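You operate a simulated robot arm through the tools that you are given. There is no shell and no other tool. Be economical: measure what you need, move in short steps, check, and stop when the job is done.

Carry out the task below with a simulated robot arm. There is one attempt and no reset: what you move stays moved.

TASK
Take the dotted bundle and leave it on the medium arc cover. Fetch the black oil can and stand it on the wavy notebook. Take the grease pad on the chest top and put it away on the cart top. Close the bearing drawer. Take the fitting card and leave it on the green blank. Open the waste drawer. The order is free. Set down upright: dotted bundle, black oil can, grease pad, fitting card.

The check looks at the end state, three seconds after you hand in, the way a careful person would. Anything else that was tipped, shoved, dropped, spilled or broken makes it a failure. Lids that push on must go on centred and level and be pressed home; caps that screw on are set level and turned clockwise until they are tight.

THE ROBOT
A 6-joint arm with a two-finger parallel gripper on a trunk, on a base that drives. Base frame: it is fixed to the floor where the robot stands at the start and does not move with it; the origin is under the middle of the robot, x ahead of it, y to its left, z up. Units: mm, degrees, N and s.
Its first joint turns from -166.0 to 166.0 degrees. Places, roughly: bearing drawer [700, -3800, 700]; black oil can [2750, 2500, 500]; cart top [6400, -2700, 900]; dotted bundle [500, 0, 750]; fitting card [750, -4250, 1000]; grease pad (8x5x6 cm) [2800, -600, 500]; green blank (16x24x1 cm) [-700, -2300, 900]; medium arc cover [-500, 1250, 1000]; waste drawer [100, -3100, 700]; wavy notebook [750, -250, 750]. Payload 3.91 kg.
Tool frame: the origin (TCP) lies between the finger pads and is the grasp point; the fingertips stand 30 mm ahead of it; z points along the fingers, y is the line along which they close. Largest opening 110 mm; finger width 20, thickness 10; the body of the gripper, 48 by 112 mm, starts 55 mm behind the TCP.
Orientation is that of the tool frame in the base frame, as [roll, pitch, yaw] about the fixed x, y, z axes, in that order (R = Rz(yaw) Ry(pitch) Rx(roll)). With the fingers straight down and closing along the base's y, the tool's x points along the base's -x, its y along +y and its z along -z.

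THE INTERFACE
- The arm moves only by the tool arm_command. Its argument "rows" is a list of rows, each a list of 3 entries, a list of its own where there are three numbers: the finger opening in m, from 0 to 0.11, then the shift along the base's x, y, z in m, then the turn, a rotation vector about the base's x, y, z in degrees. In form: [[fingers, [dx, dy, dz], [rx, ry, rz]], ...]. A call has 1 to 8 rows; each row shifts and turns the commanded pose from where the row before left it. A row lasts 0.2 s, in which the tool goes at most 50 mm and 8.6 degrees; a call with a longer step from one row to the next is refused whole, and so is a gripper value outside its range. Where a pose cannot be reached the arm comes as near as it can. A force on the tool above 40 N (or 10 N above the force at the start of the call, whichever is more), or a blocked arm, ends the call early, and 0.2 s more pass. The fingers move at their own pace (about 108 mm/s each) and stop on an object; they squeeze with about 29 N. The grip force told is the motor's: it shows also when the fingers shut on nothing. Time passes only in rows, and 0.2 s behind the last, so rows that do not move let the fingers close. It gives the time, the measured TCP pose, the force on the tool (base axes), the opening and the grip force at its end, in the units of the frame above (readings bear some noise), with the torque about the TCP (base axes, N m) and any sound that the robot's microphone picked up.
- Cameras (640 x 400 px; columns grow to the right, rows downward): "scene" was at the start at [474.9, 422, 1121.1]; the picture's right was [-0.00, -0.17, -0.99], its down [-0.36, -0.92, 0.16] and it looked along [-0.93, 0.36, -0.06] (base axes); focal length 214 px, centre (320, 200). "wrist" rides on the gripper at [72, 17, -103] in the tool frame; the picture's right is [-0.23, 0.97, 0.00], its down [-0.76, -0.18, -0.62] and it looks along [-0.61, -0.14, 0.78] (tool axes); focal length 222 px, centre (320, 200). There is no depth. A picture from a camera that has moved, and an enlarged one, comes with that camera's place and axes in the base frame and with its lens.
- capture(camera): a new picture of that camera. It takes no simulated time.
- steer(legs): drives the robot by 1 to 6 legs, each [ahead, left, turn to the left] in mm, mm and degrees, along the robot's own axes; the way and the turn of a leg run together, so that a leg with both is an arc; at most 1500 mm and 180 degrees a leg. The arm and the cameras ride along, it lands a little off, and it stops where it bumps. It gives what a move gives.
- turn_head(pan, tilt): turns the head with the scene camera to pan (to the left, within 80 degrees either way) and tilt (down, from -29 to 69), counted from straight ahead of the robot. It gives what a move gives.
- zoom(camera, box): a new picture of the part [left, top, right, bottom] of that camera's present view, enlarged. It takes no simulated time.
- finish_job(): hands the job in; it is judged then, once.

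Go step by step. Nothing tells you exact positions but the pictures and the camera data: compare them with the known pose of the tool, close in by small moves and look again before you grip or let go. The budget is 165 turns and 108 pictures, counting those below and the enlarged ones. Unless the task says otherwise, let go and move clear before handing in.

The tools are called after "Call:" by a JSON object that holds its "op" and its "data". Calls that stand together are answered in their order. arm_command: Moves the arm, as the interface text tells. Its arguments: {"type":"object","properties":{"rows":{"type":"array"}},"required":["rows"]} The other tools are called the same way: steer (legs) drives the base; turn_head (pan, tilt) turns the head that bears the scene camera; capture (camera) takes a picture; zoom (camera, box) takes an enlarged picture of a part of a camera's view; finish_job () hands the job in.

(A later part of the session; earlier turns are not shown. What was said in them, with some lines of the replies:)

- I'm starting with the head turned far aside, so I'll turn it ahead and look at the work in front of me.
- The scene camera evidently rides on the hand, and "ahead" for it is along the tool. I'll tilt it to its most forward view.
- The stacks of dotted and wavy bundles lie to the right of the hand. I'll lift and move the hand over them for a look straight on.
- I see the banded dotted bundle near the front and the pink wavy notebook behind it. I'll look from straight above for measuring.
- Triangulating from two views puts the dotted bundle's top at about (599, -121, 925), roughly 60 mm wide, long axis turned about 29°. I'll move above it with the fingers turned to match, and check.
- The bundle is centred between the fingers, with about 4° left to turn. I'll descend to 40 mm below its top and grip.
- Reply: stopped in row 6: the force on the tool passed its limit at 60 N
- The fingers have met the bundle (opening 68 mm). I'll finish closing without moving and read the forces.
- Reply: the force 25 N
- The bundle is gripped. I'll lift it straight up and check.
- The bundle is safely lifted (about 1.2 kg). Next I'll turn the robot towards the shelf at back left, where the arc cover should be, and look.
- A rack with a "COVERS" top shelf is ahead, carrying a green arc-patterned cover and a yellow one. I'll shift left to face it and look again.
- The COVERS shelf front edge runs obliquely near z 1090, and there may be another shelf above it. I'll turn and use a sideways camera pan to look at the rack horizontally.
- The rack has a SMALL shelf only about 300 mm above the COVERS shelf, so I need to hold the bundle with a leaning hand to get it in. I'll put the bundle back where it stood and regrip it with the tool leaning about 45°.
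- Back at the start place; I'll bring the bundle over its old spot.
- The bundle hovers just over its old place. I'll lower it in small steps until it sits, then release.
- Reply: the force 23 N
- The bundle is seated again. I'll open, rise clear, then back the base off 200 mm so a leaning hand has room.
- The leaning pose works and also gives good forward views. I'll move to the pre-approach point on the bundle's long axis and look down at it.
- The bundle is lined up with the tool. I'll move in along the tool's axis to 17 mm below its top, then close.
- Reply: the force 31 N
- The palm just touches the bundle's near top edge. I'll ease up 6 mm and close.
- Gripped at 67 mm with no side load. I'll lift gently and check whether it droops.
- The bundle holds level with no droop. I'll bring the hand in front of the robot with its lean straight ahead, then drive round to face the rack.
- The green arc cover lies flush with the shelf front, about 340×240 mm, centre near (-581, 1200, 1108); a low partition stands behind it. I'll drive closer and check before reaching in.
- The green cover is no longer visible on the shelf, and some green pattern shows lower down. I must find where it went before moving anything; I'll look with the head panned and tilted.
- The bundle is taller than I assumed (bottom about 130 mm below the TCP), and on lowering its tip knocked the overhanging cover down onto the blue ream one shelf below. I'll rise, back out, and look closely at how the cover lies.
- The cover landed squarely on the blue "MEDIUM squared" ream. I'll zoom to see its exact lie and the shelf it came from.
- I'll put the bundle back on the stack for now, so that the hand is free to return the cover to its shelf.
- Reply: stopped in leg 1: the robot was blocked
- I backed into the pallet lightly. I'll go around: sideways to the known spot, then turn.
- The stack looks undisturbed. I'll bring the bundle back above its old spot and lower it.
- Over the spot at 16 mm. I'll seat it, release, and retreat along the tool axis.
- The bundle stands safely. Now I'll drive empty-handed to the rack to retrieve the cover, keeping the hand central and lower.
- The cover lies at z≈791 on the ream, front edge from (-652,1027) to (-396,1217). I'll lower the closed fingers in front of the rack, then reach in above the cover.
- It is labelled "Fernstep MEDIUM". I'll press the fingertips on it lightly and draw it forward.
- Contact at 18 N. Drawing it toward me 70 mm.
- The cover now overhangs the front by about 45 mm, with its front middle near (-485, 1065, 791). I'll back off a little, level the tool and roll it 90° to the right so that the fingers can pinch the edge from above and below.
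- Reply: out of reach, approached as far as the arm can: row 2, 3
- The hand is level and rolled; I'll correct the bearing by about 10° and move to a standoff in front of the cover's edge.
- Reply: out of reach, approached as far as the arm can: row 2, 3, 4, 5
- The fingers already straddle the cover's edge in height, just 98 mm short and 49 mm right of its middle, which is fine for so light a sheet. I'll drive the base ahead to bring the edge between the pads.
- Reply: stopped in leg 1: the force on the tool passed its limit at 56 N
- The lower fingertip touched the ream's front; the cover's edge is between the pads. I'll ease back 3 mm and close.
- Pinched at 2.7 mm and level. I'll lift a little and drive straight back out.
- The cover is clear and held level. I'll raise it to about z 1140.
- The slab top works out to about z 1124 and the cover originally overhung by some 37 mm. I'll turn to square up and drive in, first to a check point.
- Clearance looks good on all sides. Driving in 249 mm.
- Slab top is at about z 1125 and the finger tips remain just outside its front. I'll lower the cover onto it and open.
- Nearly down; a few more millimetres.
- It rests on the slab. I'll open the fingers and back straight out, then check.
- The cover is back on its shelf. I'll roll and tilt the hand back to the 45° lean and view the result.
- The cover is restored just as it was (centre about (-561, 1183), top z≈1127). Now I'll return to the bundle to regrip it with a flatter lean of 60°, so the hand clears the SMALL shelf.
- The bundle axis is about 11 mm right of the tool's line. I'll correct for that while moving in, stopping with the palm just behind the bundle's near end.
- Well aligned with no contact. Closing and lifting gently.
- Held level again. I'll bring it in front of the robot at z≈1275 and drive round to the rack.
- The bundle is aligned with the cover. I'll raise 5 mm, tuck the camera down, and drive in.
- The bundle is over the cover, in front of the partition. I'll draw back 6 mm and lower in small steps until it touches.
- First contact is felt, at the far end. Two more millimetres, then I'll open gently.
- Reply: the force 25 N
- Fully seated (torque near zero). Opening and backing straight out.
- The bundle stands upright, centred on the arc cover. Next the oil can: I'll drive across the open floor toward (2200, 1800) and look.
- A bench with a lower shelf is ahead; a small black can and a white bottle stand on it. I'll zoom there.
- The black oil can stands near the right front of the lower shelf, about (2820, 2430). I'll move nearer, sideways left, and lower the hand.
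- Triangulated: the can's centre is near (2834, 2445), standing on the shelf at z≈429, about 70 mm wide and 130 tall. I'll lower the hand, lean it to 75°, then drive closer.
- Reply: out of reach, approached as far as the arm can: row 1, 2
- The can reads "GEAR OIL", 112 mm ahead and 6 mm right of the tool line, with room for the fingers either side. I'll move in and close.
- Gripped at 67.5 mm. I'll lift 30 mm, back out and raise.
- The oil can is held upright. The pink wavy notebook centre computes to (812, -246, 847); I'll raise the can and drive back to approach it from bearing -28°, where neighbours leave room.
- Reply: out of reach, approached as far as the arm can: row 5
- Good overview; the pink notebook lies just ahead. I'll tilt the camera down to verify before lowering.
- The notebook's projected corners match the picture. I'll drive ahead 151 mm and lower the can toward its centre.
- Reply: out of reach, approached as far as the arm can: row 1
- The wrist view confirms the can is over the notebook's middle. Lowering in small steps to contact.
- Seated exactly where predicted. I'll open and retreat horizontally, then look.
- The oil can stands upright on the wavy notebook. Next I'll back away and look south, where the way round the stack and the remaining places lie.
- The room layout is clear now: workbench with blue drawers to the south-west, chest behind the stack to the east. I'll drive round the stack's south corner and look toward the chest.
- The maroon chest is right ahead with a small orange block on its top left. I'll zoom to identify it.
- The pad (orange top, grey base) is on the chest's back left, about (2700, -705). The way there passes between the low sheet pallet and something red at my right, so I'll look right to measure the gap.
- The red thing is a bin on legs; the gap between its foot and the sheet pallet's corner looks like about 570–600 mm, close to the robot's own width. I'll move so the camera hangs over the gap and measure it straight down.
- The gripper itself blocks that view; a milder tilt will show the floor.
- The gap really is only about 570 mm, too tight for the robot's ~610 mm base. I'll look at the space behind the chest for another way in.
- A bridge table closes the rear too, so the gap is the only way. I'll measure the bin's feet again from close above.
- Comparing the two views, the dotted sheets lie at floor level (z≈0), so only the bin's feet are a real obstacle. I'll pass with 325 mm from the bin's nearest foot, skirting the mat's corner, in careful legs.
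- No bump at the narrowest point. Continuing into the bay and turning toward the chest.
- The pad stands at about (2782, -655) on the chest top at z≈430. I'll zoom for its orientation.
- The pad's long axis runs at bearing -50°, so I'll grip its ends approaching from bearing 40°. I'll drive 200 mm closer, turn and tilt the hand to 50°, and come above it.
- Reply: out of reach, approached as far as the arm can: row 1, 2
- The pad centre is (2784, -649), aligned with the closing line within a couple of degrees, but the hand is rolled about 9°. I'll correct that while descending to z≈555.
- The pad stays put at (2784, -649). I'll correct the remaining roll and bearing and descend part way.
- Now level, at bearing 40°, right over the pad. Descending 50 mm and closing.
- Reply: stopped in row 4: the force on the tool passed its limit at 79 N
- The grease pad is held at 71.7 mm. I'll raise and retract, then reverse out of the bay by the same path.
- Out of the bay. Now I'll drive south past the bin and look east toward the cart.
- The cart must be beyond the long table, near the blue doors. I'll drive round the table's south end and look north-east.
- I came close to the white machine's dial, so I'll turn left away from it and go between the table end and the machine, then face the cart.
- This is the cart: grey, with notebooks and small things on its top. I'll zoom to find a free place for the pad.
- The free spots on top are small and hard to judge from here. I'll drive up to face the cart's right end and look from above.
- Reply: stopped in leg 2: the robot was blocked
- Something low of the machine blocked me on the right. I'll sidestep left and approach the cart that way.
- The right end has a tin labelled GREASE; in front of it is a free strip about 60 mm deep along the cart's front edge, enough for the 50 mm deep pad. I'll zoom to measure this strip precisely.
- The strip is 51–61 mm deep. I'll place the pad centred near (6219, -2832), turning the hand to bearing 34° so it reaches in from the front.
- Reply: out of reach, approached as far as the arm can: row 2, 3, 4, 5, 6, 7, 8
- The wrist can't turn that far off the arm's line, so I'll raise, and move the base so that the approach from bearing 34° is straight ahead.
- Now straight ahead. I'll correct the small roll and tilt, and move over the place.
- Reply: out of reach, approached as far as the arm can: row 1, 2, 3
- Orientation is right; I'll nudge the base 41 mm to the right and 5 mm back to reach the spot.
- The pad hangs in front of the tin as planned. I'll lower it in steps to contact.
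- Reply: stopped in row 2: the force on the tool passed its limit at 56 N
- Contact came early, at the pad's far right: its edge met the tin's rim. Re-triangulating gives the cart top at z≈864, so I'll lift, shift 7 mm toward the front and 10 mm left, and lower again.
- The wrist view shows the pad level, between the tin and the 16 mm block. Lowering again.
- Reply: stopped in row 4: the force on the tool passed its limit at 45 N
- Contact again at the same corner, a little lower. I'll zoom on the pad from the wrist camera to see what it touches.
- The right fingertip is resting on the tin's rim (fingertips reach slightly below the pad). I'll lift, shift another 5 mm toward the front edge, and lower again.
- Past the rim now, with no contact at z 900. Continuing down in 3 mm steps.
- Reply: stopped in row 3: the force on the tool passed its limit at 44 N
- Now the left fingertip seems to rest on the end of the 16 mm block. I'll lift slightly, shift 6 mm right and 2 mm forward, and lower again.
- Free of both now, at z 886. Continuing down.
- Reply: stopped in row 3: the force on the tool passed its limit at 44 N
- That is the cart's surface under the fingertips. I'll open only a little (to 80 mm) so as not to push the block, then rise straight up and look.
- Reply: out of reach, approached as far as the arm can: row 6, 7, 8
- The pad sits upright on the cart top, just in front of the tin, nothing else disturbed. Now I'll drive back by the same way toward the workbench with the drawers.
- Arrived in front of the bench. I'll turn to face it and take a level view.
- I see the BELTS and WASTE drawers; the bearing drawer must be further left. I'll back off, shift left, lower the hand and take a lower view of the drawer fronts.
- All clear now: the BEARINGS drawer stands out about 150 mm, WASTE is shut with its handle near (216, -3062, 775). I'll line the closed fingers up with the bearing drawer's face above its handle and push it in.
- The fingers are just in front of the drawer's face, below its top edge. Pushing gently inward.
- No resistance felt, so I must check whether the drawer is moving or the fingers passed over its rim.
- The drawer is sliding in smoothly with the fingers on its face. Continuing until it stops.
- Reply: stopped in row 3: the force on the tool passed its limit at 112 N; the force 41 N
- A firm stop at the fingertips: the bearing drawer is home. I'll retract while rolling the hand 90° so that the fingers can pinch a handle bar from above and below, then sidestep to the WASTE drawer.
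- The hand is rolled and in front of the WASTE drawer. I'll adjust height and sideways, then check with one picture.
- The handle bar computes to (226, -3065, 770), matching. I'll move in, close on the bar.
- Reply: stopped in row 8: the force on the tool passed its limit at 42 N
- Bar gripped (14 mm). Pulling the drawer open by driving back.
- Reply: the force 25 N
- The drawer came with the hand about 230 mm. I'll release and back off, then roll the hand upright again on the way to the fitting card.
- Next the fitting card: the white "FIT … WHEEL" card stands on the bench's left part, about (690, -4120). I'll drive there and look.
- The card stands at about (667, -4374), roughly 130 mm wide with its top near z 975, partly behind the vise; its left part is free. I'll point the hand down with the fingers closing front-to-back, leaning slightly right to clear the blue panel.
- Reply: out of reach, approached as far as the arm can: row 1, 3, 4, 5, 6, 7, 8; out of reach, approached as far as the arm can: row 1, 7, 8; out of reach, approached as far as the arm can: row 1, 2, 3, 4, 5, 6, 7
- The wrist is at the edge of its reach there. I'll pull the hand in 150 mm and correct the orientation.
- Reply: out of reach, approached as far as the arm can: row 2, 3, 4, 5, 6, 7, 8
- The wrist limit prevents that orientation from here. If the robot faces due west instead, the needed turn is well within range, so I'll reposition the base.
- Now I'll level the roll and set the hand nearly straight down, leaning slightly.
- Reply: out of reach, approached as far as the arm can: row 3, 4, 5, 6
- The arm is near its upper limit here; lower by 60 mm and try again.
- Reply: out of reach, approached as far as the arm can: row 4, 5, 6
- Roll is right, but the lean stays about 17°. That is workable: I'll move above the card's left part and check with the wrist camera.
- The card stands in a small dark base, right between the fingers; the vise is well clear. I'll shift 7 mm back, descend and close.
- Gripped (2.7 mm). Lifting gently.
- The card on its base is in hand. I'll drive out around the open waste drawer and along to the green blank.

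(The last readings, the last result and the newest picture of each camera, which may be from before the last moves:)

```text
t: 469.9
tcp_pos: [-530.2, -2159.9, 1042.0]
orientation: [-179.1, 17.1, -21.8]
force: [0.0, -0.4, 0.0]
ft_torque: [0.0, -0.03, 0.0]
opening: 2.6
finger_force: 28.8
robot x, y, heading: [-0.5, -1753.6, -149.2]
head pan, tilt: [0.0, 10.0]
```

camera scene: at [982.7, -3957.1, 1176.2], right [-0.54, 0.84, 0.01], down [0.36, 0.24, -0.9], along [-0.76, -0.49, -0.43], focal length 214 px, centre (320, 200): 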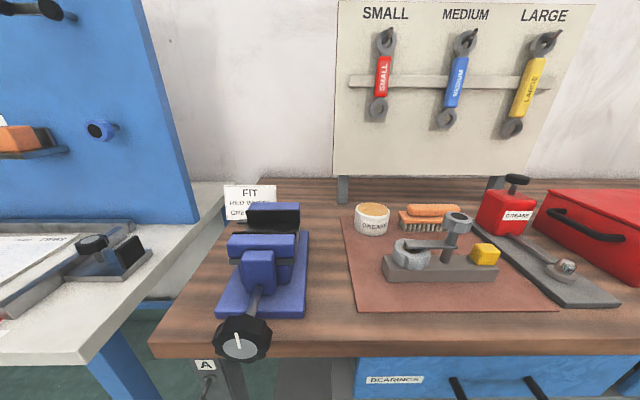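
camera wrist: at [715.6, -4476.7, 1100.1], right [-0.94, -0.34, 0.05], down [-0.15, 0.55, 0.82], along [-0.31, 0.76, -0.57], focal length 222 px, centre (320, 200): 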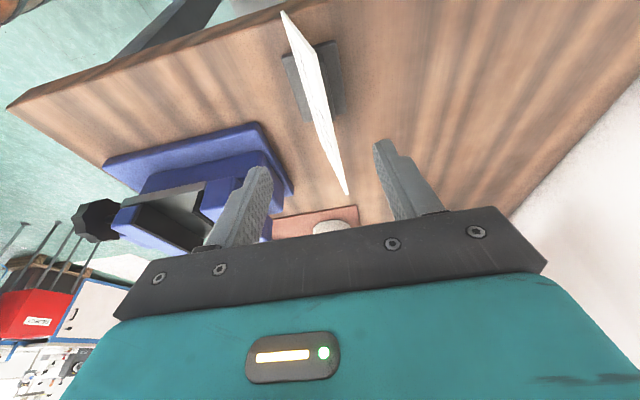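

I'm near the blank's place. I'll pan the camera left-down toward it for one picture.

Call:
{"op": "turn_head", "data": {"pan": 40, "tilt": 0}}

Call:
{"op": "capture", "data": {"camera": "scene"}}

```text
t: 471.0
tcp_pos: [-530.9, -2159.6, 1042.1]
orientation: [-179.1, 17.1, -21.8]
force: [0.6, 0.3, -0.4]
ft_torque: [0.02, -0.02, -0.01]
opening: 2.7
finger_force: 29.0
robot x, y, heading: [2.0, -1757.3, -149.4]
head pan, tilt: [40.0, 0.0]
```

```text
1 pictures are left
camera scene: at [-635.0, -2180.7, 1133.4], right [0.12, 0.79, -0.6], down [0.89, -0.35, -0.29], along [-0.45, -0.5, -0.74], focal length 214 px, centre (320, 200)
```

scene: 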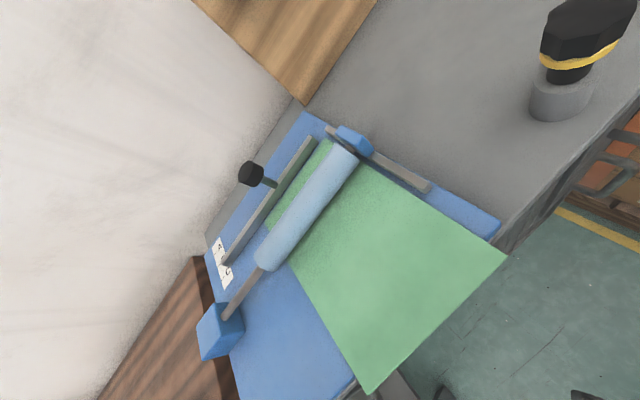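

The green blank lies at about z 918, centre (-706, -2295), with a roller over its rear part. I'll bring the card's base over its free front half, (-671, -2272), and lower toward it.

Call:
{"op": "arm_command", "data": {"rows": [[0.0, [-0.0335, -0.029, 0], [0, 0, 0]], [0.0, [-0.0335, -0.029, 0], [0, 0, 0]], [0.0, [-0.0335, -0.029, 0], [0, 0, 0]], [0.0, [-0.0335, -0.0285, 0], [0, 0, 0]], [0.0, [0, 0, -0.015], [0, 0, 0]], [0.0, [0, 0, -0.015], [0, 0, 0]], [0.0, [0, 0, 0], [0, 0, 0]]]}}

```text
t: 472.6
tcp_pos: [-663.7, -2274.7, 1014.5]
orientation: [-179.0, 17.2, -21.8]
force: [-0.9, -0.3, -0.1]
ft_torque: [0.01, 0.01, -0.03]
opening: 2.5
finger_force: 29.6
robot x, y, heading: [1.2, -1754.4, -149.4]
head pan, tilt: [40.0, 0.0]
```

Over the spot. I'll lower a little more and use the last picture to check height and position.

Call:
{"op": "arm_command", "data": {"rows": [[0.0, [0, 0, -0.008], [0, 0, 0]], [0.0, [0, 0, -0.004], [0, 0, 0]], [0.0, [0, 0, 0], [0, 0, 0]]]}}

Call:
{"op": "capture", "data": {"camera": "wrist"}}

```text
t: 473.4
tcp_pos: [-663.2, -2275.7, 1000.5]
orientation: [-179.1, 17.1, -21.8]
force: [0.0, 0.7, -2.3]
ft_torque: [0.02, -0.02, -0.02]
opening: 2.7
finger_force: 29.2
robot x, y, heading: [0.1, -1756.1, -149.5]
head pan, tilt: [40.0, 0.0]
```

```text
0 pictures are left
camera wrist: at [-578.8, -2329.4, 1076.1], right [-0.57, -0.82, 0.05], down [-0.44, 0.36, 0.82], along [-0.7, 0.44, -0.57], focal length 222 px, centre (320, 200)
```

wrist: 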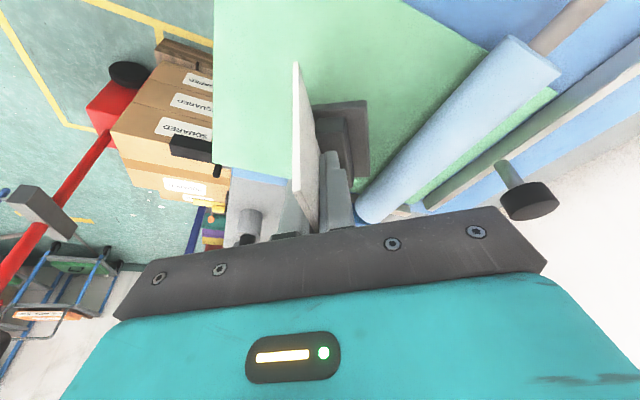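

The base sits a bit close to the roller. I'll shift 35 mm toward the front, then lower in small steps to contact.

Call:
{"op": "arm_command", "data": {"rows": [[0.0, [0.015, 0.0093, 0], [0, 0, 0]], [0.0, [0.015, 0.0093, 0], [0, 0, 0]], [0.0, [0, 0, -0.004], [0, 0, 0]], [0.0, [0, 0, -0.003], [0, 0, 0]], [0.0, [0, 0, -0.003], [0, 0, 0]], [0.0, [0, 0, 0], [0, 0, 0]]]}}

```text
t: 474.8
tcp_pos: [-634.6, -2256.6, 989.3]
orientation: [-179.3, 17.1, -21.8]
force: [0.5, -0.7, 2.4]
ft_torque: [0.0, -0.08, -0.03]
opening: 2.7
finger_force: 28.9
robot x, y, heading: [0.8, -1755.4, -149.5]
head pan, tilt: [40.0, 0.0]
```

Call:
{"op": "arm_command", "data": {"rows": [[0.0, [0, 0, -0.002], [0, 0, 0]], [0.0, [0, 0, 0], [0, 0, 0]]]}}

```text
t: 475.4
tcp_pos: [-634.8, -2256.7, 989.8]
orientation: [-179.3, 17.2, -21.7]
force: [-2.5, -1.0, 18.7]
ft_torque: [0.08, -0.32, -0.04]
opening: 2.6
finger_force: 29.1
robot x, y, heading: [0.4, -1752.6, -149.4]
head pan, tilt: [40.0, 0.0]
```

Seated firmly with the height as expected. Opening and rising straight up, then moving clear.

Call:
{"op": "arm_command", "data": {"rows": [[0.02, [0, 0, 0.001], [0, 0, 0]], [0.04, [0, 0, 0], [0, 0, 0]], [0.04, [0, 0, 0], [0, 0, 0]], [0.04, [0, 0, 0.02], [0, 0, 0]], [0.04, [0, 0, 0.03], [0, 0, 0]], [0.04, [0, 0, 0.03], [0, 0, 0]], [0.04, [0, 0, 0.02], [0, 0, 0]]]}}

Call:
{"op": "steer", "data": {"legs": [[-250, 0, 0]]}}

```text
t: 477.0
tcp_pos: [-634.9, -2255.7, 1090.2]
orientation: [-178.9, 17.3, -21.8]
force: [0.2, -0.5, -0.8]
ft_torque: [0.06, -0.01, 0.0]
opening: 39.9
finger_force: 0.1
robot x, y, heading: [-4.2, -1753.7, -149.5]
head pan, tilt: [40.0, 0.0]
```

```text
t: 478.8
tcp_pos: [-423.0, -2128.2, 1089.8]
orientation: [-179.1, 17.4, -22.0]
force: [-0.2, -0.4, 0.3]
ft_torque: [0.0, 0.03, 0.02]
opening: 40.1
finger_force: 0.0
robot x, y, heading: [215.1, -1629.4, -149.7]
head pan, tilt: [40.0, 0.0]
```

All six parts look done: bundle, can, pad and card are placed, the bearing drawer is shut, and the waste drawer is open. I have no pictures left to recheck the drawers or the card, and the hand is clear, so I'm handing in.

Call:
{"op": "finish_job", "data": {}}

```text
The job is handed in.
```

I carried out all six parts and handed the job in. The final state of both drawers and the card rests on force and position readings, because I had run out of pictures.

- **Dotted bundle:** it stands upright and centred on the medium arc cover. My first attempt knocked the cover onto the shelf below. I picked it up, put it back almost exactly where it had been, and then placed the bundle.
- **Black oil can:** it stands upright on the wavy notebook.
- **Grease pad:** it sits upright on the cart top, just in front of the GREASE tin and close to the front edge. While I was lowering it, the gripper touched the tin and probably the 16 mm block. Neither looked moved in the picture I took afterwards.
- **Bearing drawer:** I pushed it in until it stopped hard.
- **Fitting card:** I set it down on its stand on the front half of the green blank. I did not see it after letting go.
- **Waste drawer:** I pulled it out about 230 mm by the handle.

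The base bumped twice while driving: once against the notebook pallet, and once against something near the white machine. The stack looked unmoved afterwards. I did not check what was bumped near the machine. I also drove over the edge of the dotted sheets lying on the floor to reach the chest.
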